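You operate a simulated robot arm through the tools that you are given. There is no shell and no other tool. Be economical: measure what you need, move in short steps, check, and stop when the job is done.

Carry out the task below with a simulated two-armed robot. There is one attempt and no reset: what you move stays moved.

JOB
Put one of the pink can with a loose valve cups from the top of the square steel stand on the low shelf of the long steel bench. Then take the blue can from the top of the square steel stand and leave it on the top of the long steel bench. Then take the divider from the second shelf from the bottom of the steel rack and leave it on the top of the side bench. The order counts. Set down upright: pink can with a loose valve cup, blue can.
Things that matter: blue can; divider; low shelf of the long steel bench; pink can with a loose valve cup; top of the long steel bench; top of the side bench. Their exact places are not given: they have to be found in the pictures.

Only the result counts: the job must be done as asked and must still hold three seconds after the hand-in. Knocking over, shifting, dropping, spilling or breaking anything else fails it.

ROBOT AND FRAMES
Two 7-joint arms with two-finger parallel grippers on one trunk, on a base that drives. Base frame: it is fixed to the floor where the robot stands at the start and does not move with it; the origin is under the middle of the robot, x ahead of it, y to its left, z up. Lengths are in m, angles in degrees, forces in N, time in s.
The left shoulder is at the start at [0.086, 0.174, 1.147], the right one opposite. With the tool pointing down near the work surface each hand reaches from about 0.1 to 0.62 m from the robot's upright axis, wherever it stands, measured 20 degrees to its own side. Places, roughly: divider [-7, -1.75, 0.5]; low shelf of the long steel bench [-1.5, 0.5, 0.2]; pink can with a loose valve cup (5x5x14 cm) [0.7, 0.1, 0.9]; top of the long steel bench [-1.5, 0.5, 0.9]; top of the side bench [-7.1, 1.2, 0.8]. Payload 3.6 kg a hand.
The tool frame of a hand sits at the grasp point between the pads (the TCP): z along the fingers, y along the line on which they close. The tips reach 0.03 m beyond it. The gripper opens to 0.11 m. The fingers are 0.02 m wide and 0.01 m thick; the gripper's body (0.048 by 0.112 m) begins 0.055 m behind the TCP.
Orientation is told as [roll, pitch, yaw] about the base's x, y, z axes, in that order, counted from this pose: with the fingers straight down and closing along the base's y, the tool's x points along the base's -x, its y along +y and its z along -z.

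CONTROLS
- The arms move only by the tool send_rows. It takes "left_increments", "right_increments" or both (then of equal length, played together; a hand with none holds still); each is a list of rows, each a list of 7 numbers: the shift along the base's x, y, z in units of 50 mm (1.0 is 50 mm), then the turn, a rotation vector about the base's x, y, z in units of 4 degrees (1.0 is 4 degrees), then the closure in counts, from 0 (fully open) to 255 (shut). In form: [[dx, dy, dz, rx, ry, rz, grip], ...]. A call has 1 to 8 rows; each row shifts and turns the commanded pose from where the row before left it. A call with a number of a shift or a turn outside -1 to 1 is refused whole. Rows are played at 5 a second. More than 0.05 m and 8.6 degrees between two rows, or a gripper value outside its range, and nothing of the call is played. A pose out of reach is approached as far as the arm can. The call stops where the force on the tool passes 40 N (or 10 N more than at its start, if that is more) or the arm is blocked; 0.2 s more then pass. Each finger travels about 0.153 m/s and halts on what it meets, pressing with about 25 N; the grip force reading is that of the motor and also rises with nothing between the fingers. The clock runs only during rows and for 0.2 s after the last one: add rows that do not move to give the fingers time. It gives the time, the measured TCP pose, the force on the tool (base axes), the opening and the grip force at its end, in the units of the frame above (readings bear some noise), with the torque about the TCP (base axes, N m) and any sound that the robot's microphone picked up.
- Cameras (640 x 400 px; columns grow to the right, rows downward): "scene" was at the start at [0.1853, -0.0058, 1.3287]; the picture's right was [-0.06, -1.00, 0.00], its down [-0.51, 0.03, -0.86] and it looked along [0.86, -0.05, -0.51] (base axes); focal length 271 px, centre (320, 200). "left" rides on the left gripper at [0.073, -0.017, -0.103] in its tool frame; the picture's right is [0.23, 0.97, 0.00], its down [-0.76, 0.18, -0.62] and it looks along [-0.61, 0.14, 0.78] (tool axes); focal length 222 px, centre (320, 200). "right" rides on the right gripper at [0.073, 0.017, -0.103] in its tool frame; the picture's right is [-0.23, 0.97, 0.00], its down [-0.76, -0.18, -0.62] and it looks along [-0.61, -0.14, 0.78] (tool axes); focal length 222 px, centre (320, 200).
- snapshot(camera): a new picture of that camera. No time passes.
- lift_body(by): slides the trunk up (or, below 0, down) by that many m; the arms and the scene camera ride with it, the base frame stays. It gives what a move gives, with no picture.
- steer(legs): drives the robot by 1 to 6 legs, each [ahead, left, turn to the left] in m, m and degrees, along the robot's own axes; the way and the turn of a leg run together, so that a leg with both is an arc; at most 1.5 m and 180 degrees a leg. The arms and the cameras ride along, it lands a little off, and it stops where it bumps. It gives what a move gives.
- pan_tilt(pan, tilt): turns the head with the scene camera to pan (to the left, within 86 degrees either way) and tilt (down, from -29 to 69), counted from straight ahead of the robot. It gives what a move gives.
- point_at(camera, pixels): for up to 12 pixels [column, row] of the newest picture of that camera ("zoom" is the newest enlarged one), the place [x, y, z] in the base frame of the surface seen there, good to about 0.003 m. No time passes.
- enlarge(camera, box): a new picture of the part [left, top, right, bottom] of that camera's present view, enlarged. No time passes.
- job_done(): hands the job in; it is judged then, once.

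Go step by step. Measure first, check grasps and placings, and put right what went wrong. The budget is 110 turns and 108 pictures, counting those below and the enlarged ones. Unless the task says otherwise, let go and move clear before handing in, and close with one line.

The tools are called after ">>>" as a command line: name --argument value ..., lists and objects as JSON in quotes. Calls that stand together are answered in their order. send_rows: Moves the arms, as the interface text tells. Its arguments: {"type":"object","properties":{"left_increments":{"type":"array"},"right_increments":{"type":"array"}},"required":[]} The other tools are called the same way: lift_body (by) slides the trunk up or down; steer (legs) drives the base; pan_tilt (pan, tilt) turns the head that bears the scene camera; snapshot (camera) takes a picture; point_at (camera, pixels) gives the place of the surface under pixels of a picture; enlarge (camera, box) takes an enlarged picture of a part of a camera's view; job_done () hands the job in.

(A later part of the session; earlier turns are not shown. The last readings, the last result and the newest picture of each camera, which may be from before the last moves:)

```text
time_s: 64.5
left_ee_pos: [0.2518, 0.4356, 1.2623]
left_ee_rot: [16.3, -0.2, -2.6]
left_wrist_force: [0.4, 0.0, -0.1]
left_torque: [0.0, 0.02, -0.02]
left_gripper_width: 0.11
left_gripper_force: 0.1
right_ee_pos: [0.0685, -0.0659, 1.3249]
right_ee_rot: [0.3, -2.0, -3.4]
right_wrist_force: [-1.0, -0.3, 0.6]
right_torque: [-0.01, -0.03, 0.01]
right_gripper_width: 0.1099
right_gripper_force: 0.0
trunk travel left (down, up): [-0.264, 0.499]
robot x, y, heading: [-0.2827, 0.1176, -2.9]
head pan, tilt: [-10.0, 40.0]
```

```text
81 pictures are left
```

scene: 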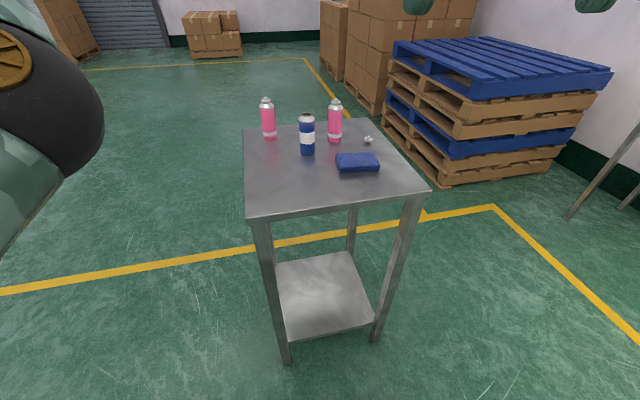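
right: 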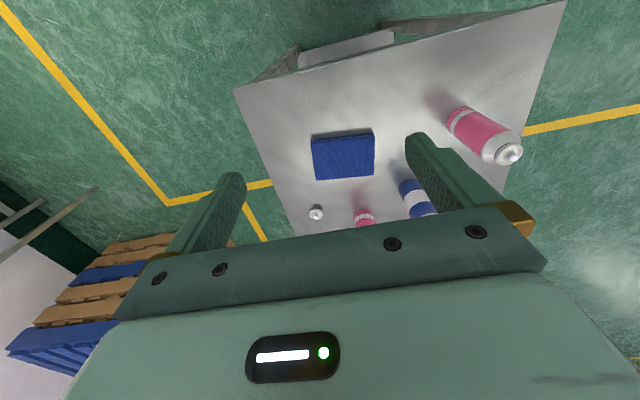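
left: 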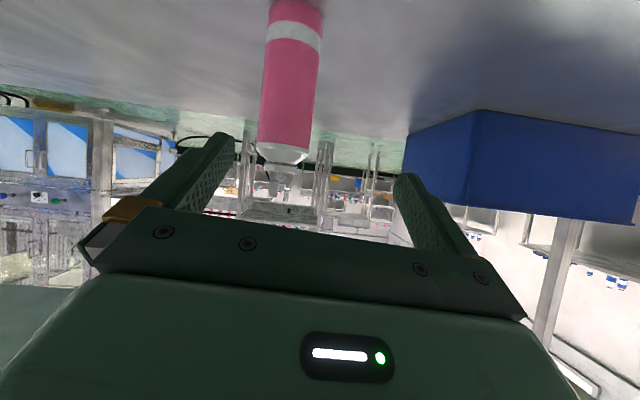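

The stand is clearly visible. I'll measure its front edge, the blue can (306,135), the pinks and the loose cap (368,140).

>>> enlarge --camera "scene" --box '[240, 85, 400, 185]'

>>> point_at --camera "scene" --pixels '[[247, 215], [427, 191], [307, 138], [307, 119], [307, 150], [335, 125], [267, 120], [368, 140], [345, 172], [375, 160], [300, 138], [313, 138]]'

```text
4.00 times, centred on (320, 135) of scene
```

zoom: 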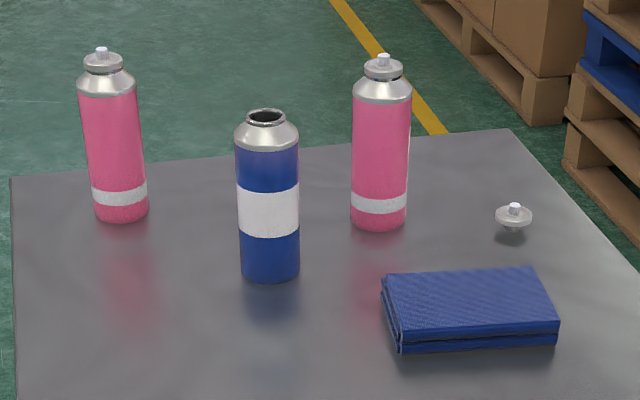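

```text
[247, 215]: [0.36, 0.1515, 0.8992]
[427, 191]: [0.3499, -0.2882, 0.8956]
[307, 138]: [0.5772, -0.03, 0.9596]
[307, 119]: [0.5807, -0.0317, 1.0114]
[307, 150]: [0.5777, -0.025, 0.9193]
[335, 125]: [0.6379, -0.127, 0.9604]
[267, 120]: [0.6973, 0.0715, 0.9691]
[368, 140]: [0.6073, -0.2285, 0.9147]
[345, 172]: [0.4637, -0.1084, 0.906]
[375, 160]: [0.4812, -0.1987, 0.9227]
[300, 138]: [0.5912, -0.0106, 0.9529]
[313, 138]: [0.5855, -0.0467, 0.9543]
```

The stand's front edge is at x≈0.355 and the blue can axis is about (0.599,-0.030). I'll drive up to robot x≈0.08 and get the can's rim height.

>>> point_at --camera "zoom" --pixels '[[265, 110], [265, 128], [268, 150], [250, 132], [283, 130]]'

>>> steer --legs '[[0, 0, 2.9], [0.35, 0, 0]]'

>>> snapshot --camera "scene"

>>> snapshot --camera "right"

```text
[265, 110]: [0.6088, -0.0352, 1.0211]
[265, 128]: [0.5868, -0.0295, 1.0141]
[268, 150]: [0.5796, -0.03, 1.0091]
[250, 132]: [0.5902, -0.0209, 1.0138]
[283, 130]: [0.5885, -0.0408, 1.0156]
```

```text
time_s: 67.2
left_ee_pos: [0.5908, 0.46, 1.2627]
left_ee_rot: [16.4, -0.1, 0.3]
left_wrist_force: [0.1, 0.3, 0.1]
left_torque: [-0.01, 0.0, -0.02]
left_gripper_width: 0.1098
left_gripper_force: 0.1
right_ee_pos: [0.4305, -0.0496, 1.3233]
right_ee_rot: [0.4, -1.9, -0.4]
right_wrist_force: [-0.6, 0.5, 0.1]
right_torque: [-0.02, 0.05, -0.02]
right_gripper_width: 0.1097
right_gripper_force: 0.1
trunk travel left (down, up): [-0.264, 0.499]
robot x, y, heading: [0.0722, 0.1171, -0.5]
head pan, tilt: [-10.0, 40.0]
```

```text
79 pictures are left
```

scene: 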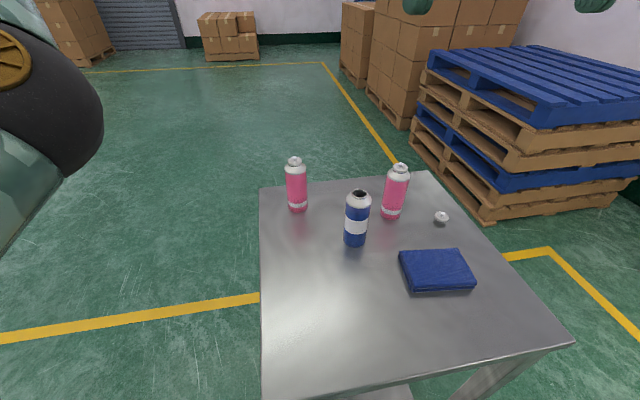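

```text
78 pictures are left
```

right: 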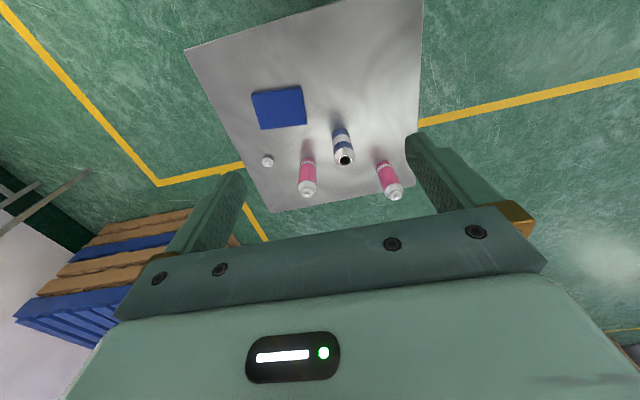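

The blue can axis is (0.598,-0.031) with the rim at about 1.02. I'll move the right hand above it.

>>> send_rows --right_increments '[[0.67, 0.074, -0.9, 0, 0.1, 0.02, 0], [0.67, 0.074, -0.9, 0, 0.1, 0.02, 0], [0.67, 0.074, -0.9, 0, 0.1, 0.02, 0], [0.67, 0.074, -0.9, 0, 0.1, 0.02, 0], [0.67, 0.074, -0.8, 0, 0.1, 0.02, 0], [0, 0, 0, 0, 0, 0, 0]]'

>>> snapshot --camera "right"

```text
refused: row 1 steps farther than a row can; nothing moved
```

```text
77 pictures are left
```

right: 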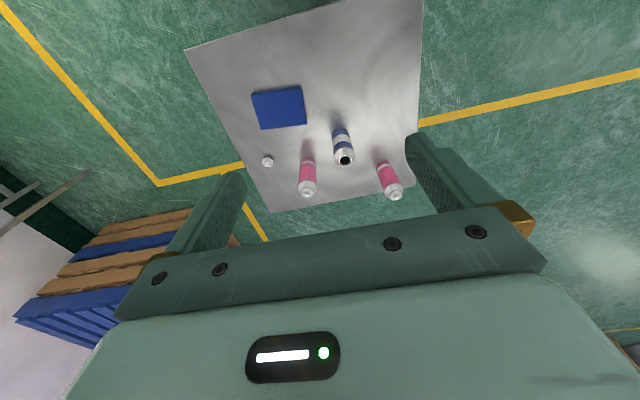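

The step norm exceeded 0.05, so I'll use smaller rows.

>>> send_rows --right_increments '[[0.48, 0.053, -0.64, 0, 0.07, 0, 0], [0.48, 0.053, -0.64, 0, 0.07, 0, 0], [0.48, 0.053, -0.64, 0, 0.07, 0, 0], [0.48, 0.053, -0.64, 0, 0.07, 0, 0], [0.48, 0.053, -0.63, 0, 0.07, 0, 0], [0.48, 0.053, -0.6, 0, 0.07, 0, 0], [0.47, 0.053, -0.6, 0, 0.07, 0, 0], [0, 0, 0, 0, 0, 0, 0]]'

>>> snapshot --camera "right"

>>> snapshot --camera "scene"

```text
time_s: 69.0
left_ee_pos: [0.589, 0.4595, 1.2636]
left_ee_rot: [16.3, -0.3, 0.3]
left_wrist_force: [-0.5, -0.3, 0.7]
left_torque: [0.0, -0.03, 0.02]
left_gripper_width: 0.11
left_gripper_force: 0.0
right_ee_pos: [0.5986, -0.0306, 1.1035]
right_ee_rot: [0.4, -0.1, -0.5]
right_wrist_force: [0.4, -0.3, -0.2]
right_torque: [0.0, 0.0, -0.01]
right_gripper_width: 0.1099
right_gripper_force: 0.0
trunk travel left (down, up): [-0.264, 0.499]
robot x, y, heading: [0.0708, 0.114, -0.1]
head pan, tilt: [-10.0, 40.0]
```

```text
76 pictures are left
```

right: 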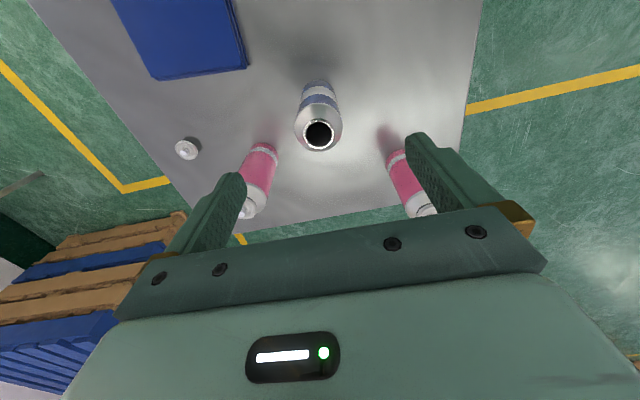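

```text
75 pictures are left
```

scene: 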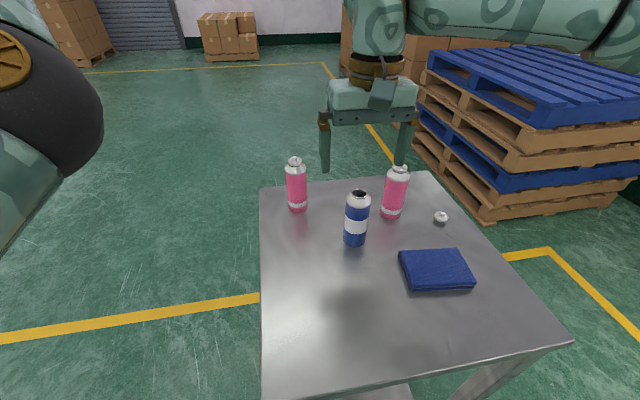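

I'll verify the blue can's rim position from the right camera before descending.

>>> point_at --camera "right" --pixels '[[300, 134], [338, 134], [319, 149], [319, 118], [316, 98], [415, 205], [245, 208]]'

```text
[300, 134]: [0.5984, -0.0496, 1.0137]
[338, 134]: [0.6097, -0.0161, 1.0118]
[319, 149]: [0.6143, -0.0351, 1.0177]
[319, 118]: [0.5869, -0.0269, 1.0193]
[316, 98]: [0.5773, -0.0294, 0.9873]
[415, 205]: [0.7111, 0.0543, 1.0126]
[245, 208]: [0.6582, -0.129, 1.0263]
```

Centre confirmed at (0.601,-0.032). I'll descend to TCP z≈0.978.

>>> send_rows --right_increments '[[0.04, -0.02, -0.6, 0, 0, 0, 0], [0, 0, -0.6, 0, 0, 0, 0], [0, 0, -0.6, 0, 0, 0, 0], [0, 0, -0.5, 0, 0, 0, 0], [0, 0, -0.21, 0, 0, 0, 0], [0, 0, 0, 0, 0, 0, 0]]'

>>> snapshot --camera "right"

>>> snapshot --camera "scene"

```text
time_s: 70.3
left_ee_pos: [0.5897, 0.4606, 1.2624]
left_ee_rot: [16.4, -0.2, 0.2]
left_wrist_force: [0.4, -1.0, -1.1]
left_torque: [0.03, 0.02, 0.01]
left_gripper_width: 0.1096
left_gripper_force: 0.0
right_ee_pos: [0.5998, -0.0315, 0.9775]
right_ee_rot: [0.4, -0.1, -0.6]
right_wrist_force: [0.6, 0.0, 0.0]
right_torque: [-0.05, 0.01, -0.01]
right_gripper_width: 0.1099
right_gripper_force: 0.1
trunk travel left (down, up): [-0.264, 0.499]
robot x, y, heading: [0.0739, 0.1197, -0.2]
head pan, tilt: [-10.0, 40.0]
```

```text
74 pictures are left
```

right: 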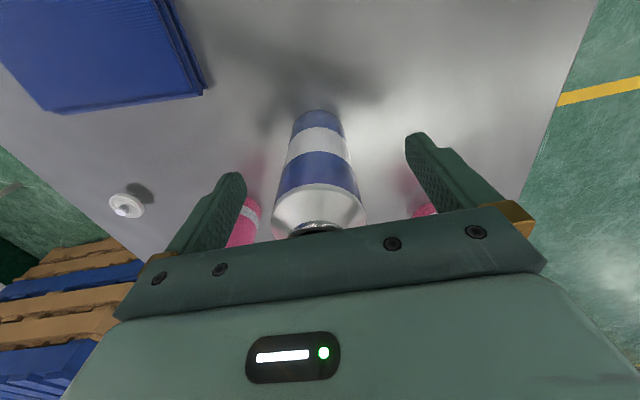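

```text
73 pictures are left
```

scene: 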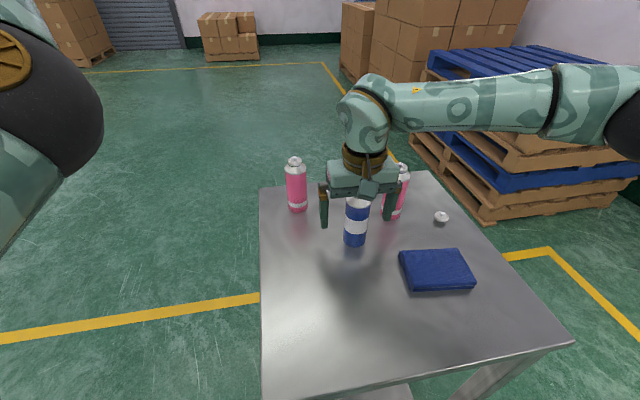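

The can is centred between the fingers with clearance to the pinks. I'll close.

>>> send_rows --right_increments '[[0, 0, 0, 0, 0, 0, 100], [0, 0, 0, 0, 0, 0, 145], [0, 0, 0, 0, 0, 0, 170], [0, 0, 0, 0, 0, 0, 255], [0, 0, 0, 0, 0, 0, 255]]'

>>> send_rows --right_increments '[[0, 0, 0.2, 0, 0, 0, 255], [0, 0, 0.4, 0, 0, 0, 255], [0, 0, 0.6, 0, 0, 0, 255], [0, 0, 0.6, 0, 0, 0, 255], [0, 0, 0.6, 0, 0, 0, 255], [0, 0, 0.6, 0, 0, 0, 255], [0, 0, 0.4, 0, 0, 0, 255], [0, 0, 0.2, 0, 0, 0, 255]]'

>>> snapshot --camera "scene"

```text
time_s: 71.5
left_ee_pos: [0.5897, 0.4603, 1.2618]
left_ee_rot: [16.3, -0.2, 0.3]
left_wrist_force: [0.0, -0.4, 0.2]
left_torque: [0.0, 0.0, -0.02]
left_gripper_width: 0.1098
left_gripper_force: 0.1
right_ee_pos: [0.5993, -0.0313, 0.9777]
right_ee_rot: [0.3, -0.1, -0.5]
right_wrist_force: [-0.2, -0.5, 1.4]
right_torque: [-0.08, 0.01, -0.03]
right_gripper_width: 0.0435
right_gripper_force: 24.6
trunk travel left (down, up): [-0.264, 0.499]
robot x, y, heading: [0.0695, 0.1194, -0.3]
head pan, tilt: [-10.0, 40.0]
```

```text
time_s: 73.3
left_ee_pos: [0.5894, 0.4611, 1.2624]
left_ee_rot: [16.4, -0.2, 0.3]
left_wrist_force: [0.5, -0.2, 0.2]
left_torque: [-0.02, 0.03, 0.0]
left_gripper_width: 0.1102
left_gripper_force: 0.0
right_ee_pos: [0.598, -0.0332, 1.1581]
right_ee_rot: [0.4, 0.0, -0.5]
right_wrist_force: [-0.6, -0.3, 0.6]
right_torque: [0.02, 0.0, 0.02]
right_gripper_width: 0.0439
right_gripper_force: 24.9
trunk travel left (down, up): [-0.264, 0.499]
robot x, y, heading: [0.066, 0.1207, -0.4]
head pan, tilt: [-10.0, 40.0]
```

```text
72 pictures are left
```

scene: 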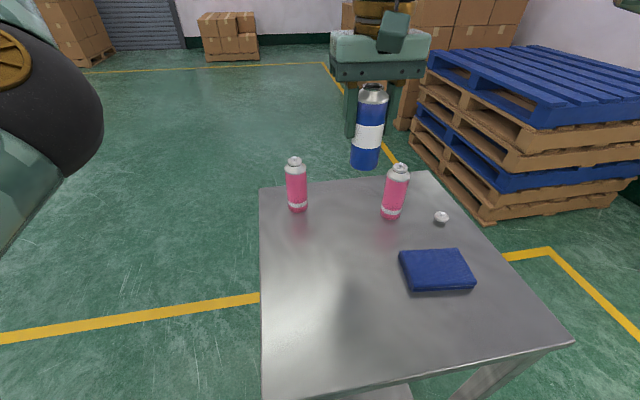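

The blue can is lifted upright. I'll back away, turn around and line up with the bench.

>>> steer --legs '[[-0.4, 0, 0], [0, 0, 90], [0, 0, 90], [0, -0.38, 0]]'

>>> pan_tilt --pan 0 --tilt 35

>>> snapshot --camera "scene"

```text
time_s: 85.4
left_ee_pos: [-0.8372, 0.1622, 1.2634]
left_ee_rot: [16.4, -0.2, 179.5]
left_wrist_force: [-0.1, 0.1, -0.1]
left_torque: [-0.03, 0.0, 0.0]
left_gripper_width: 0.1101
left_gripper_force: 0.1
right_ee_pos: [-0.8413, 0.6543, 1.1585]
right_ee_rot: [0.5, -0.1, 178.5]
right_wrist_force: [-0.1, 0.4, -0.2]
right_torque: [-0.02, 0.01, 0.01]
right_gripper_width: 0.0435
right_gripper_force: 25.2
trunk travel left (down, up): [-0.264, 0.499]
robot x, y, heading: [-0.3162, 0.4993, 179.0]
head pan, tilt: [-10.0, 40.0]
```

```text
time_s: 86.2
left_ee_pos: [-0.8387, 0.1597, 1.2631]
left_ee_rot: [16.5, -0.2, 179.5]
left_wrist_force: [0.3, -0.4, 0.6]
left_torque: [0.0, -0.02, 0.05]
left_gripper_width: 0.11
left_gripper_force: 0.1
right_ee_pos: [-0.8432, 0.6531, 1.1581]
right_ee_rot: [0.3, -0.1, 178.5]
right_wrist_force: [-0.1, -0.2, -0.5]
right_torque: [0.02, -0.01, -0.01]
right_gripper_width: 0.0436
right_gripper_force: 24.8
trunk travel left (down, up): [-0.264, 0.499]
robot x, y, heading: [-0.3159, 0.4952, 178.9]
head pan, tilt: [0.0, 35.0]
```

```text
71 pictures are left
```

scene: 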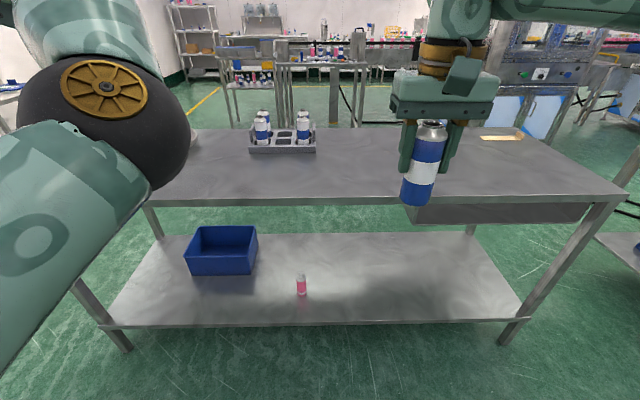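

The top is clear ahead of the hand. I'll drive forward 0.42 m.

>>> steer --legs '[[0.42, 0, 0]]'

>>> snapshot --camera "scene"

>>> snapshot --camera "right"

```text
time_s: 88.7
left_ee_pos: [-1.2554, 0.17, 1.2636]
left_ee_rot: [16.5, -0.2, 179.5]
left_wrist_force: [-0.8, 0.0, -0.8]
left_torque: [0.05, -0.03, 0.01]
left_gripper_width: 0.1098
left_gripper_force: 0.0
right_ee_pos: [-1.258, 0.6633, 1.1581]
right_ee_rot: [0.4, 0.0, 178.5]
right_wrist_force: [0.3, 0.5, -0.3]
right_torque: [0.0, -0.01, 0.01]
right_gripper_width: 0.0435
right_gripper_force: 24.5
trunk travel left (down, up): [-0.264, 0.499]
robot x, y, heading: [-0.7301, 0.5051, 178.7]
head pan, tilt: [0.0, 35.0]
```

```text
70 pictures are left
```

scene: 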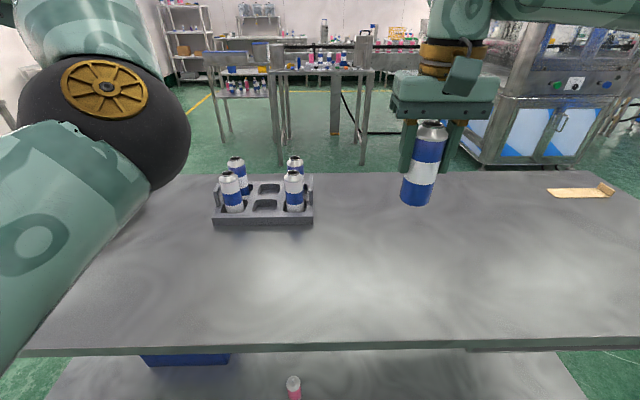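

```text
69 pictures are left
```

right: 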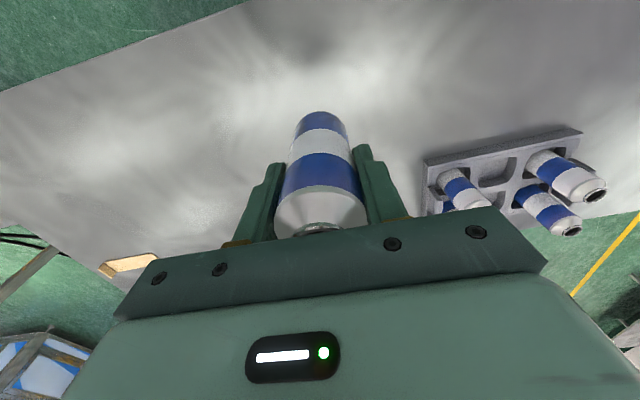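

The can is over clear bench top, with no obstacles nearby. I'll check the surface height and descend to just above it.

>>> point_at --camera "scene" --pixels '[[420, 260], [400, 240], [440, 280]]'

>>> send_rows --right_increments '[[0, 0, -0.4, 0, 0, 0, 255], [0, 0, -0.7, 0, 0, 0, 255], [0, 0, -0.8, 0, 0, 0, 255], [0, 0, -0.7, 0, 0, 0, 255], [0, 0, -0.6, 0, 0, 0, 255], [0, 0, -0.4, 0, 0, 0, 255], [0, 0, -0.2, 0, 0, 0, 255], [0, 0, 0, 0, 0, 0, 255]]'

```text
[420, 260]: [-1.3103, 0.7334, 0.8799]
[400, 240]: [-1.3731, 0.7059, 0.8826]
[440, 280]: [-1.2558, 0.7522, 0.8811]
```

```text
time_s: 90.5
left_ee_pos: [-1.2542, 0.1696, 1.2635]
left_ee_rot: [16.3, -0.2, 179.4]
left_wrist_force: [-0.2, -0.2, 0.0]
left_torque: [0.02, -0.05, 0.02]
left_gripper_width: 0.1098
left_gripper_force: 0.1
right_ee_pos: [-1.2554, 0.6617, 0.9677]
right_ee_rot: [0.4, -0.1, 178.4]
right_wrist_force: [0.5, 0.1, -0.1]
right_torque: [0.04, 0.0, 0.02]
right_gripper_width: 0.0437
right_gripper_force: 24.8
trunk travel left (down, up): [-0.264, 0.499]
robot x, y, heading: [-0.7314, 0.5036, 178.8]
head pan, tilt: [0.0, 35.0]
```

>>> send_rows --right_increments '[[0, 0, -0.06, 0, 0, 0, 255], [0, 0, -0.05, 0, 0, 0, 255], [0, 0, -0.04, 0, 0, 0, 255], [0, 0, -0.03, 0, 0, 0, 255]]'

```text
time_s: 91.5
left_ee_pos: [-1.2549, 0.1702, 1.2638]
left_ee_rot: [16.3, -0.2, 179.4]
left_wrist_force: [-0.6, 1.1, -0.8]
left_torque: [-0.03, -0.03, -0.01]
left_gripper_width: 0.1099
left_gripper_force: 0.0
right_ee_pos: [-1.2563, 0.6619, 0.9584]
right_ee_rot: [0.3, -0.1, 178.5]
right_wrist_force: [-0.2, -0.4, -0.8]
right_torque: [0.04, 0.01, 0.01]
right_gripper_width: 0.0437
right_gripper_force: 24.9
trunk travel left (down, up): [-0.264, 0.499]
robot x, y, heading: [-0.7301, 0.5048, 179.0]
head pan, tilt: [0.0, 35.0]
```

There is no contact yet, so I'll make a few 1.5 mm steps.

>>> send_rows --right_increments '[[0, 0, -0.03, 0, 0, 0, 255], [0, 0, 0, 0, 0, 0, 255]]'

>>> enlarge --camera "right" --box '[220, 50, 420, 175]'

```text
time_s: 92.1
left_ee_pos: [-1.2549, 0.1684, 1.2642]
left_ee_rot: [16.4, -0.2, 179.4]
left_wrist_force: [0.1, -0.6, -0.4]
left_torque: [-0.03, 0.0, -0.01]
left_gripper_width: 0.1098
left_gripper_force: 0.1
right_ee_pos: [-1.2551, 0.6632, 0.9586]
right_ee_rot: [0.4, -0.1, 178.6]
right_wrist_force: [-0.9, -0.4, 1.1]
right_torque: [0.04, -0.04, 0.0]
right_gripper_width: 0.0436
right_gripper_force: 25.6
trunk travel left (down, up): [-0.264, 0.499]
robot x, y, heading: [-0.7299, 0.507, 178.6]
head pan, tilt: [0.0, 35.0]
```

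```text
3.20 times, centred on (320, 112) of right
```

zoom: 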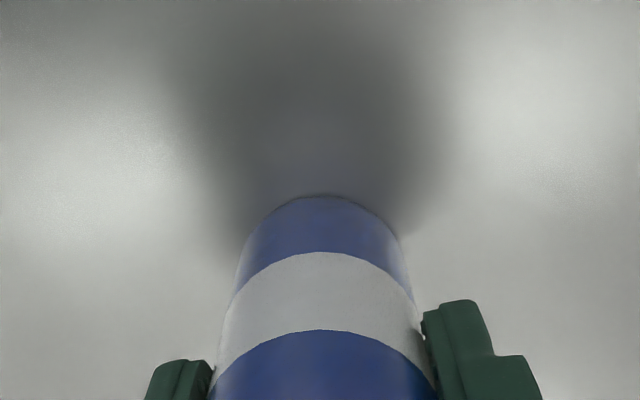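

>>> send_rows --right_increments '[[0, 0, -0.03, 0, 0, 0, 255], [0, 0, -0.02, 0, 0, 0, 255], [0, 0, 0, 0, 0, 0, 255]]'

```text
time_s: 92.9
left_ee_pos: [-1.2527, 0.1697, 1.265]
left_ee_rot: [16.4, -0.3, 179.4]
left_wrist_force: [-0.3, -1.0, -1.0]
left_torque: [0.02, -0.01, 0.02]
left_gripper_width: 0.11
left_gripper_force: 0.1
right_ee_pos: [-1.2552, 0.662, 0.9582]
right_ee_rot: [0.5, -0.3, 178.5]
right_wrist_force: [-2.8, 0.1, 21.3]
right_torque: [0.31, 0.16, 0.0]
right_gripper_width: 0.0437
right_gripper_force: 25.3
trunk travel left (down, up): [-0.264, 0.499]
robot x, y, heading: [-0.7289, 0.5069, 178.7]
head pan, tilt: [0.0, 35.0]
```

Contact at 21 N means it is seated. I'll relieve 1.5 mm, open slowly and lift clear.

>>> send_rows --right_increments '[[0, 0, 0.03, 0, 0, 0, 255], [0, 0, 0, 0, 0, 0, 140], [0, 0, 0, 0, 0, 0, 90], [0, 0, 0, 0, 0, 0, 40], [0, 0, 0, 0, 0, 0, 0], [0, 0, 0, 0, 0, 0, 0]]'

>>> send_rows --right_increments '[[0, 0, 0.4, 0, 0, 0, 0], [0, 0, 0.6, 0, 0, 0, 0], [0, 0, 0.8, 0, 0, 0, 0], [0, 0, 0.9, 0, 0, 0, 0], [0, 0, 0.9, 0, 0, 0, 0], [0, 0, 0.5, 0, 0, 0, 0]]'

>>> snapshot --camera "scene"

```text
time_s: 94.3
left_ee_pos: [-1.2543, 0.1692, 1.2635]
left_ee_rot: [16.4, -0.2, 179.3]
left_wrist_force: [0.3, 0.0, -0.4]
left_torque: [0.0, 0.02, -0.01]
left_gripper_width: 0.1101
left_gripper_force: 0.1
right_ee_pos: [-1.2565, 0.6638, 0.9568]
right_ee_rot: [0.4, -0.1, 178.4]
right_wrist_force: [0.7, 0.0, -0.4]
right_torque: [0.01, 0.02, -0.02]
right_gripper_width: 0.1102
right_gripper_force: 0.1
trunk travel left (down, up): [-0.264, 0.499]
robot x, y, heading: [-0.7334, 0.5051, 179.0]
head pan, tilt: [0.0, 35.0]
```

```text
time_s: 95.7
left_ee_pos: [-1.2546, 0.1691, 1.2627]
left_ee_rot: [16.5, -0.1, 179.3]
left_wrist_force: [-0.4, -0.7, 0.3]
left_torque: [-0.01, -0.04, 0.01]
left_gripper_width: 0.1099
left_gripper_force: 0.0
right_ee_pos: [-1.2555, 0.665, 1.1634]
right_ee_rot: [0.4, 0.0, 178.7]
right_wrist_force: [-0.5, -0.9, 0.1]
right_torque: [-0.01, -0.01, 0.01]
right_gripper_width: 0.1097
right_gripper_force: 0.1
trunk travel left (down, up): [-0.264, 0.499]
robot x, y, heading: [-0.7264, 0.507, 178.9]
head pan, tilt: [0.0, 35.0]
```

```text
67 pictures are left
```

scene: 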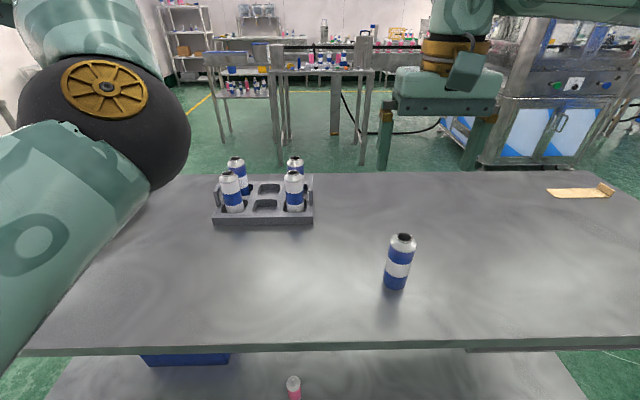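

Blue can stands on the bench top. I'll back away, then look at the route toward the rack.

>>> steer --legs '[[-0.45, 0, 0], [0, 1.4, 0]]'

>>> pan_tilt --pan -10 --tilt 15

>>> snapshot --camera "scene"

```text
time_s: 105.0
left_ee_pos: [-0.8252, -1.2469, 1.2635]
left_ee_rot: [16.4, -0.2, 179.9]
left_wrist_force: [0.9, -0.8, -0.5]
left_torque: [-0.01, 0.0, 0.03]
left_gripper_width: 0.1101
left_gripper_force: 0.0
right_ee_pos: [-0.8306, -0.7501, 1.1618]
right_ee_rot: [0.3, -0.1, 179.0]
right_wrist_force: [-0.4, 0.1, 0.5]
right_torque: [0.03, 0.03, 0.01]
right_gripper_width: 0.1103
right_gripper_force: 0.0
trunk travel left (down, up): [-0.264, 0.499]
robot x, y, heading: [-0.3037, -0.9093, 179.2]
head pan, tilt: [0.0, 35.0]
```

```text
time_s: 105.8
left_ee_pos: [-0.825, -1.2446, 1.2633]
left_ee_rot: [16.5, -0.2, 179.8]
left_wrist_force: [-0.5, -0.4, -0.3]
left_torque: [0.0, -0.05, -0.02]
left_gripper_width: 0.11
left_gripper_force: 0.0
right_ee_pos: [-0.831, -0.7508, 1.1615]
right_ee_rot: [0.4, -0.1, 178.9]
right_wrist_force: [-0.3, -0.3, -0.1]
right_torque: [0.01, -0.02, 0.01]
right_gripper_width: 0.1099
right_gripper_force: 0.0
trunk travel left (down, up): [-0.264, 0.499]
robot x, y, heading: [-0.3055, -0.907, 179.0]
head pan, tilt: [-10.0, 15.0]
```

```text
66 pictures are left
```

scene: 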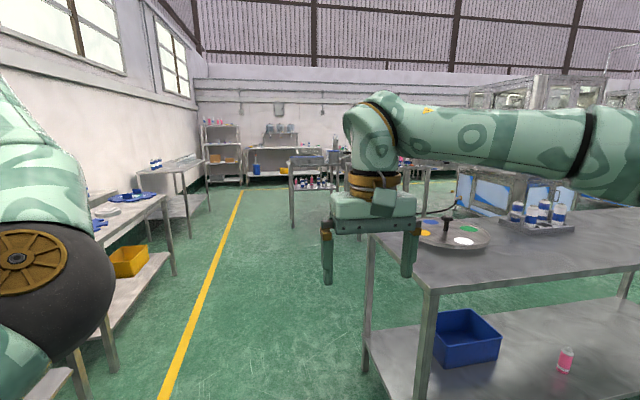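

A corridor lies along the yellow line toward the rack at (225,150). I'll measure the obstacles.

>>> point_at --camera "scene" --pixels '[[205, 300], [240, 190], [165, 215], [205, 165], [205, 180], [292, 165], [325, 225], [225, 165], [265, 145], [430, 290], [190, 235], [240, 170]]'

>>> enlarge --camera "scene" --box '[180, 100, 350, 210]'

```text
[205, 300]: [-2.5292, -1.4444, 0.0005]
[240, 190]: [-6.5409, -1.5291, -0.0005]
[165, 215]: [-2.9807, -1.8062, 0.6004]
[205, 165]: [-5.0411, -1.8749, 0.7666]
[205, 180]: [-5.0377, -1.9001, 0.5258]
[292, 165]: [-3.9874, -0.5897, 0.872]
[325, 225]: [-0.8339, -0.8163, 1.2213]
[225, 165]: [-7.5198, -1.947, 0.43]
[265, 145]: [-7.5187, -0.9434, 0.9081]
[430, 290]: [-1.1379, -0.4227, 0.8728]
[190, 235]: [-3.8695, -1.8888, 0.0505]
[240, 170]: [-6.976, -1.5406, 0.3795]
```

```text
3.64 times, centred on (265, 155) of scene
```

zoom: 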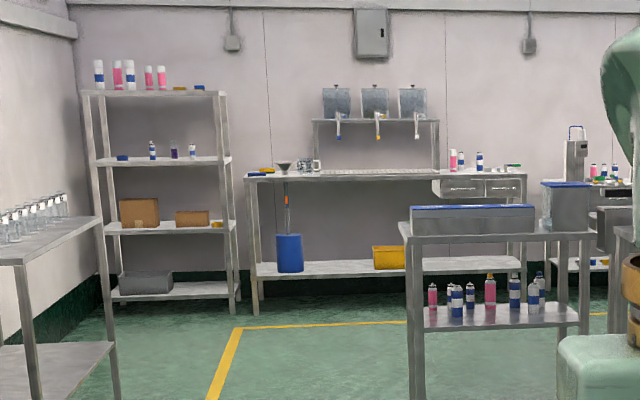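

The corridor between y≈-1.8 and -0.6 is free. I'll drive along y≈-1.2 to x≈-5.5.

>>> steer --legs '[[0, 0.28, 1], [1.3, 0, 0], [1.3, 0, 0]]'

>>> snapshot --camera "scene"

```text
time_s: 119.9
left_ee_pos: [-3.4001, -1.5136, 1.2629]
left_ee_rot: [16.4, -0.2, -179.8]
left_wrist_force: [0.3, -0.3, 0.4]
left_torque: [-0.02, -0.02, -0.01]
left_gripper_width: 0.11
left_gripper_force: 0.0
right_ee_pos: [-3.4079, -1.0181, 1.1613]
right_ee_rot: [0.5, -0.1, 179.3]
right_wrist_force: [-0.3, 0.8, -0.2]
right_torque: [0.0, -0.03, 0.0]
right_gripper_width: 0.11
right_gripper_force: 0.1
trunk travel left (down, up): [-0.264, 0.499]
robot x, y, heading: [-2.8829, -1.1683, 179.6]
head pan, tilt: [-10.0, 15.0]
```

```text
64 pictures are left
```

scene: 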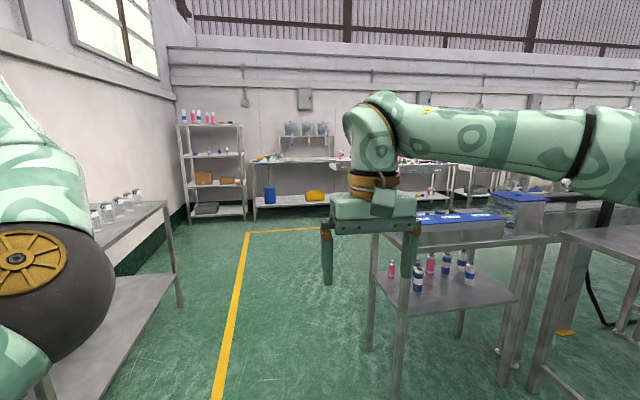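

The way ahead is clear. I'll continue 2.6 m.

>>> steer --legs '[[1.3, 0, 0], [1.3, 0, 0]]'

>>> pan_tilt --pan 10 --tilt 25

>>> snapshot --camera "scene"

```text
time_s: 132.7
left_ee_pos: [-6.0249, -1.4837, 1.2637]
left_ee_rot: [16.4, -0.2, -179.8]
left_wrist_force: [-1.1, 1.5, 1.0]
left_torque: [0.03, -0.01, -0.01]
left_gripper_width: 0.11
left_gripper_force: 0.0
right_ee_pos: [-6.0343, -0.9883, 1.1603]
right_ee_rot: [0.4, -0.1, 179.3]
right_wrist_force: [-0.7, 0.1, -0.2]
right_torque: [-0.02, -0.01, 0.01]
right_gripper_width: 0.1099
right_gripper_force: 0.1
trunk travel left (down, up): [-0.264, 0.499]
robot x, y, heading: [-5.508, -1.1401, 179.7]
head pan, tilt: [-10.0, 15.0]
```

```text
time_s: 133.5
left_ee_pos: [-6.0243, -1.4816, 1.2624]
left_ee_rot: [16.4, -0.2, -179.8]
left_wrist_force: [0.0, -0.9, -0.1]
left_torque: [0.0, 0.02, 0.04]
left_gripper_width: 0.1099
left_gripper_force: 0.1
right_ee_pos: [-6.0341, -0.9882, 1.1599]
right_ee_rot: [0.5, -0.1, 179.4]
right_wrist_force: [-0.1, -0.1, -0.3]
right_torque: [0.0, -0.03, 0.01]
right_gripper_width: 0.1102
right_gripper_force: 0.0
trunk travel left (down, up): [-0.264, 0.499]
robot x, y, heading: [-5.5062, -1.1429, 179.8]
head pan, tilt: [10.0, 25.0]
```

```text
63 pictures are left
```

scene: 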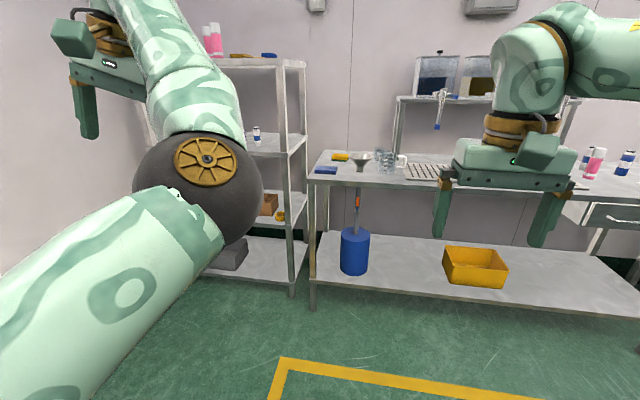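

The second shelf is partly hidden by the left arm; a yellow item is at (281,215). I'll enlarge.

>>> enlarge --camera "scene" --box '[200, 150, 340, 290]'

>>> point_at --camera "scene" --pixels '[[281, 216], [268, 204], [285, 232], [292, 225], [303, 235], [310, 190], [265, 245], [313, 185], [290, 290], [225, 140]]'

```text
2.86 times, centred on (270, 220) of scene
```

zoom: 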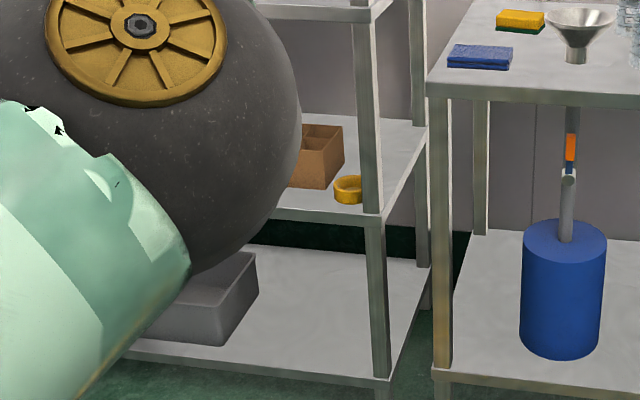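

```text
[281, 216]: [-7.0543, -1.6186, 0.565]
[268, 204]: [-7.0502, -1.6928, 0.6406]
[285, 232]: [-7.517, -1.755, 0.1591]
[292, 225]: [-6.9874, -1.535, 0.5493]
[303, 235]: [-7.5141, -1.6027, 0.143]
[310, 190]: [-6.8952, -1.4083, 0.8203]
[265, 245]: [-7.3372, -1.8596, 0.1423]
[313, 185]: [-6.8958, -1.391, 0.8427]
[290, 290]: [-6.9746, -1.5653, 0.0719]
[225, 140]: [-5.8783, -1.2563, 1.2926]
```

Second shelf is at z≈0.52, with a cardboard box at (-7.05,-1.7) and a tape roll. I'll move left so the box is in front of my right side.

>>> steer --legs '[[0.25, 0, 0], [0, 0.7, 0]]'

>>> pan_tilt --pan -15 --tilt 30

>>> snapshot --camera "scene"

```text
time_s: 138.8
left_ee_pos: [-6.2696, -2.1825, 1.2629]
left_ee_rot: [16.4, -0.2, -178.9]
left_wrist_force: [-0.8, 0.0, -0.5]
left_torque: [0.03, -0.03, 0.02]
left_gripper_width: 0.11
left_gripper_force: 0.1
right_ee_pos: [-6.2859, -1.6876, 1.1612]
right_ee_rot: [0.4, -0.2, -179.8]
right_wrist_force: [-0.5, 0.7, -0.3]
right_torque: [-0.01, 0.0, -0.01]
right_gripper_width: 0.1099
right_gripper_force: 0.0
trunk travel left (down, up): [-0.264, 0.499]
robot x, y, heading: [-5.7552, -1.8333, -179.8]
head pan, tilt: [10.0, 25.0]
```

```text
time_s: 139.7
left_ee_pos: [-6.2689, -2.1815, 1.2627]
left_ee_rot: [16.3, -0.2, -178.9]
left_wrist_force: [0.2, -0.5, -0.7]
left_torque: [0.02, -0.02, 0.02]
left_gripper_width: 0.1099
left_gripper_force: 0.1
right_ee_pos: [-6.2863, -1.6887, 1.1619]
right_ee_rot: [0.4, -0.1, -179.7]
right_wrist_force: [-0.8, 1.1, 0.0]
right_torque: [0.01, -0.01, 0.0]
right_gripper_width: 0.11
right_gripper_force: 0.0
trunk travel left (down, up): [-0.264, 0.499]
robot x, y, heading: [-5.7511, -1.8308, -179.6]
head pan, tilt: [-15.0, 30.0]
```

```text
61 pictures are left
```

scene: 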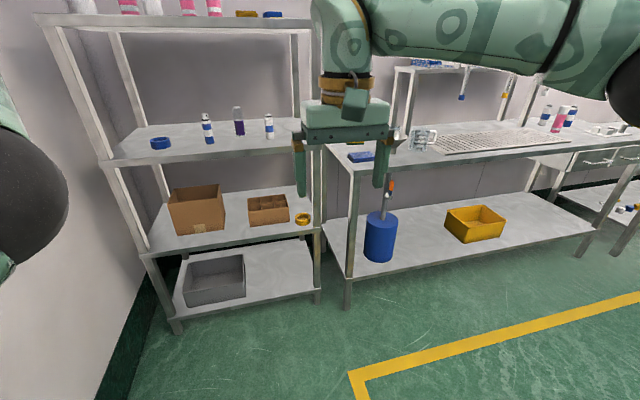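

The rack is fully visible: second shelf has a tall box (197,208), a small partitioned box (268,208) and a tape roll. I'll enlarge it.

>>> enlarge --camera "scene" --box '[155, 175, 325, 255]'

>>> point_at --camera "scene" --pixels '[[197, 225], [268, 215], [250, 200], [285, 196], [172, 205], [222, 195], [303, 219], [150, 252], [320, 230], [110, 160], [240, 240], [240, 155]]'

```text
3.76 times, centred on (240, 215) of scene
```

zoom: 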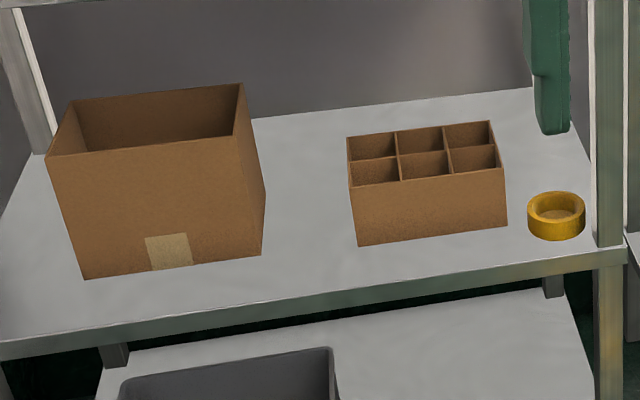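

```text
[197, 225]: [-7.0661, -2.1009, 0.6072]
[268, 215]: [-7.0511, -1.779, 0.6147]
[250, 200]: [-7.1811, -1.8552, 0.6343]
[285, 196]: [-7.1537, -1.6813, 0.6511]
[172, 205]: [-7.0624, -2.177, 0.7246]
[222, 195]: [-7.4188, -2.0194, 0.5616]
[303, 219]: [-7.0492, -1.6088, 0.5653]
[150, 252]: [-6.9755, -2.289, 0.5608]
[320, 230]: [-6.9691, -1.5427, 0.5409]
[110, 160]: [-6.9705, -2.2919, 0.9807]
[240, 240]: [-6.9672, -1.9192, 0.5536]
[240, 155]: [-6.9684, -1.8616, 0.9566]
```

The divider is the six-cell cardboard insert. I'll measure its corners and partition tops from the enlarged picture.

>>> point_at --camera "zoom" --pixels '[[352, 190], [501, 172], [488, 124], [349, 140], [400, 184], [452, 177], [400, 156], [449, 149], [362, 242], [505, 224], [555, 215], [262, 180]]'

>>> lift_body --by -0.2

>>> snapshot --camera "scene"

```text
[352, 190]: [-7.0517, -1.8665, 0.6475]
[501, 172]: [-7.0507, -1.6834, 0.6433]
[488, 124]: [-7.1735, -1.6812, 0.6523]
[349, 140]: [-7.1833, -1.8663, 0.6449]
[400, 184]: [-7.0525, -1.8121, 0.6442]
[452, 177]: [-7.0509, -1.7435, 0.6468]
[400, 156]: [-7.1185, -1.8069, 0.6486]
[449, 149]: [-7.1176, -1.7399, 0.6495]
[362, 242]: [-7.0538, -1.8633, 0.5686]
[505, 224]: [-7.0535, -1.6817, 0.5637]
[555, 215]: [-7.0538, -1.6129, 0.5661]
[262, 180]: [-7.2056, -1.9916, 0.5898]
```

```text
time_s: 141.8
left_ee_pos: [-6.3697, -2.184, 0.9462]
left_ee_rot: [16.5, 14.3, -178.9]
left_wrist_force: [0.0, 0.2, -0.4]
left_torque: [0.05, -0.01, 0.01]
left_gripper_width: 0.1102
left_gripper_force: 0.0
right_ee_pos: [-6.2855, -1.6892, 0.9623]
right_ee_rot: [0.4, -0.3, -179.8]
right_wrist_force: [-0.4, -1.2, 0.3]
right_torque: [-0.01, -0.01, 0.0]
right_gripper_width: 0.11
right_gripper_force: 0.1
trunk travel left (down, up): [-0.064, 0.699]
robot x, y, heading: [-5.7559, -1.8321, -179.5]
head pan, tilt: [-15.0, 30.0]
```

```text
59 pictures are left
```

scene: 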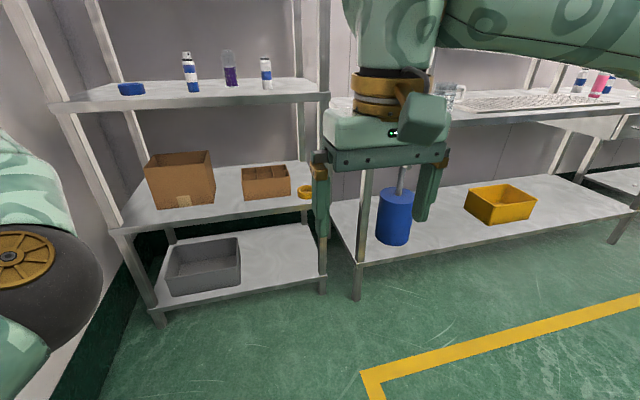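

The left hand now reaches 0.62 m ahead, which would foul the rack. I'll try to retract and raise it with the fingers tilting forward.

>>> send_rows --left_increments '[[0.1, 0, 0.6, 0, 1, 0, 120], [0.1, 0, 0.6, 0, 1, 0, 120], [0.2, 0, 0.6, 0, 1, 0, 120], [0.3, 0, 0.5, 0, 1, 0, 120], [0.4, 0, 0.5, 0, 1, 0, 120], [0.5, 0, 0.4, 0, 1, 0, 120], [0.5, 0, 0.4, 0, 1, 0, 120], [0.5, 0, 0.4, 0, 1, 0, 120]]'

>>> pan_tilt --pan 40 --tilt 25

>>> snapshot --camera "scene"

```text
time_s: 143.6
left_ee_pos: [-6.2523, -2.2127, 1.1522]
left_ee_rot: [15.9, -17.6, -178.9]
left_wrist_force: [0.1, -0.8, -0.3]
left_torque: [-0.01, 0.01, -0.05]
left_gripper_width: 0.0583
left_gripper_force: 0.1
left hand out of reach, approached as far as the arm can: row 2, 4, 5, 6, 7, 8
right_ee_pos: [-6.2856, -1.6882, 0.9621]
right_ee_rot: [0.4, -0.1, -179.8]
right_wrist_force: [-0.7, -0.4, 0.8]
right_torque: [-0.02, 0.03, 0.02]
right_gripper_width: 0.1102
right_gripper_force: 0.0
trunk travel left (down, up): [-0.064, 0.699]
robot x, y, heading: [-5.7555, -1.83, -179.5]
head pan, tilt: [-15.0, 30.0]
```

```text
time_s: 144.9
left_ee_pos: [-6.2528, -2.2133, 1.1522]
left_ee_rot: [15.9, -17.6, -179.0]
left_wrist_force: [-0.4, -0.2, 0.0]
left_torque: [-0.03, 0.02, -0.02]
left_gripper_width: 0.0582
left_gripper_force: 0.1
right_ee_pos: [-6.2859, -1.6881, 0.9623]
right_ee_rot: [0.4, -0.2, -179.8]
right_wrist_force: [0.1, 0.0, 0.1]
right_torque: [0.01, 0.02, 0.02]
right_gripper_width: 0.1101
right_gripper_force: 0.0
trunk travel left (down, up): [-0.064, 0.699]
robot x, y, heading: [-5.7525, -1.8315, -179.7]
head pan, tilt: [40.0, 25.0]
```

```text
58 pictures are left
```

scene: 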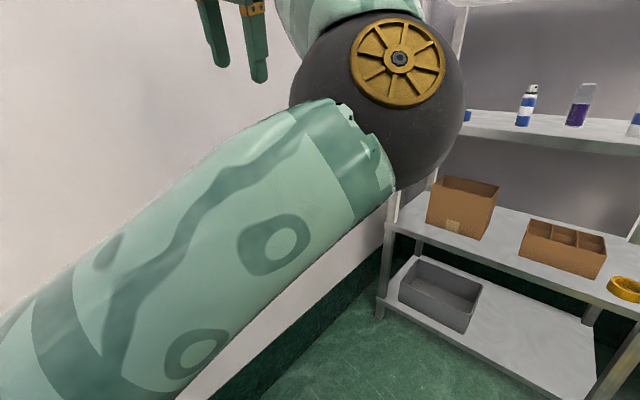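

The left hand is now 0.5 m ahead, so grasping with the right arm extended (~0.70 m ahead) keeps the left clear. I'll check the side wall distance and extend/tilt the right hand 45° in free space.

>>> point_at --camera "scene" --pixels '[[100, 200], [250, 160], [300, 330], [400, 60], [455, 150], [215, 50], [258, 60]]'

>>> send_rows --right_increments '[[-0.4, 0, -0.3, 0, 1, 0, 0], [-0.4, 0, -0.3, 0, 1, 0, 0], [-0.4, 0, -0.3, 0, 1, 0, 0], [-0.4, 0, -0.3, 0, 1, 0, 0], [-0.4, 0, -0.3, 0, 1, 0, 0], [-0.4, 0, -0.3, 0, 1, 0, 0], [-0.4, 0, -0.3, 0, 1, 0, 0], [-0.4, 0, -0.3, 0, 1, 0, 0]]'

>>> send_rows --right_increments '[[0, 0, -0.6, 0, 1, 0, 100], [0, 0, -0.6, 0, 1, 0, 139], [0, 0, -0.6, 0, 1, 0, 139], [0, 0, -0.5, 0, 0.25, 0, 139], [0, 0, -0.3, 0, 0, 0, 139], [0, 0, 0, 0, 0, 0, 139]]'

>>> pan_tilt --pan -15 --tilt 35

>>> snapshot --camera "scene"

```text
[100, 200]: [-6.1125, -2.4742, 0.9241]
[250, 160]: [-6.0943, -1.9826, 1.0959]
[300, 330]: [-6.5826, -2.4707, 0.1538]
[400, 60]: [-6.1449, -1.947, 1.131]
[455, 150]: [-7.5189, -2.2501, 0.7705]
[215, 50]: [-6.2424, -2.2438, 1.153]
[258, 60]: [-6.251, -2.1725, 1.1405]
```

```text
time_s: 146.7
left_ee_pos: [-6.2545, -2.2127, 1.1515]
left_ee_rot: [15.9, -17.6, -178.9]
left_wrist_force: [0.6, 0.5, -0.5]
left_torque: [0.06, 0.0, 0.03]
left_gripper_width: 0.058
left_gripper_force: 0.1
right_ee_pos: [-6.4473, -1.6876, 0.8406]
right_ee_rot: [0.3, -32.1, -179.8]
right_wrist_force: [0.5, -0.8, 0.1]
right_torque: [-0.06, -0.04, -0.02]
right_gripper_width: 0.11
right_gripper_force: 0.1
trunk travel left (down, up): [-0.064, 0.699]
robot x, y, heading: [-5.7533, -1.8311, -179.5]
head pan, tilt: [40.0, 25.0]
```

```text
time_s: 148.1
left_ee_pos: [-6.2532, -2.2137, 1.1523]
left_ee_rot: [15.9, -17.7, -178.9]
left_wrist_force: [-0.3, -0.5, 0.5]
left_torque: [-0.02, 0.01, -0.01]
left_gripper_width: 0.0583
left_gripper_force: 0.0
right_ee_pos: [-6.4458, -1.6903, 0.7114]
right_ee_rot: [0.2, -45.2, -179.7]
right_wrist_force: [0.1, -0.3, 0.4]
right_torque: [0.0, -0.02, 0.01]
right_gripper_width: 0.0498
right_gripper_force: 0.1
trunk travel left (down, up): [-0.064, 0.699]
robot x, y, heading: [-5.7551, -1.8333, -179.6]
head pan, tilt: [40.0, 25.0]
```

```text
time_s: 149.3
left_ee_pos: [-6.2538, -2.2124, 1.1531]
left_ee_rot: [15.9, -17.6, -178.8]
left_wrist_force: [-0.4, -0.1, 0.1]
left_torque: [-0.01, 0.03, 0.0]
left_gripper_width: 0.0583
left_gripper_force: 0.0
right_ee_pos: [-6.4457, -1.6891, 0.7113]
right_ee_rot: [0.2, -45.1, -179.7]
right_wrist_force: [-0.3, 0.4, -0.1]
right_torque: [0.0, 0.0, 0.0]
right_gripper_width: 0.0501
right_gripper_force: 0.0
trunk travel left (down, up): [-0.064, 0.699]
robot x, y, heading: [-5.7578, -1.8336, -179.4]
head pan, tilt: [-15.0, 35.0]
```

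```text
57 pictures are left
```

scene: 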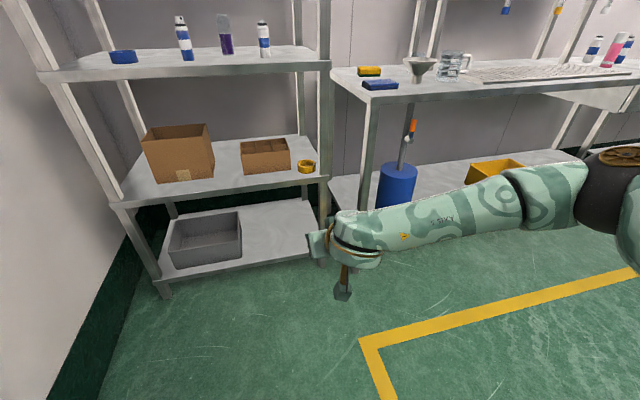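

The hand is at 45°, 0.69 m ahead. The forearm comes from the right, so I'll measure it against the rack post and side bench.

>>> point_at --camera "scene" --pixels '[[340, 245], [400, 210], [450, 200], [520, 180], [560, 165], [600, 180], [620, 150], [330, 220], [372, 90]]'

>>> snapshot --camera "right"

```text
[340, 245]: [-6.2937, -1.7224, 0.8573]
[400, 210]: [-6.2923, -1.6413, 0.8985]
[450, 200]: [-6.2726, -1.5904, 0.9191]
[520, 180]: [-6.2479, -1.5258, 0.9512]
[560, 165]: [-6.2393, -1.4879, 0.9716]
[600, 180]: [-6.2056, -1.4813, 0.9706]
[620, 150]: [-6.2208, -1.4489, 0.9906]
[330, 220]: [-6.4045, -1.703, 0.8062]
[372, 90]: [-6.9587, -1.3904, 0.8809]
```

```text
56 pictures are left
```

right: 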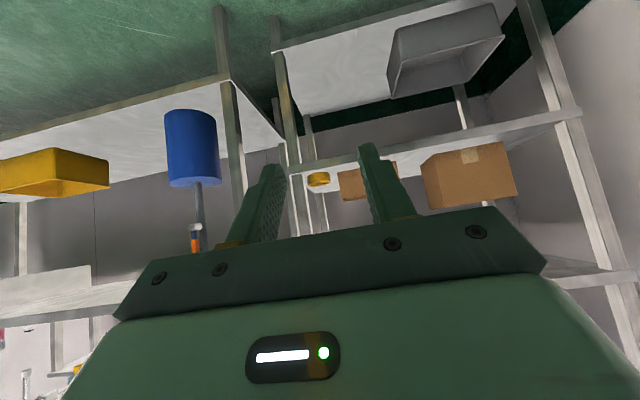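

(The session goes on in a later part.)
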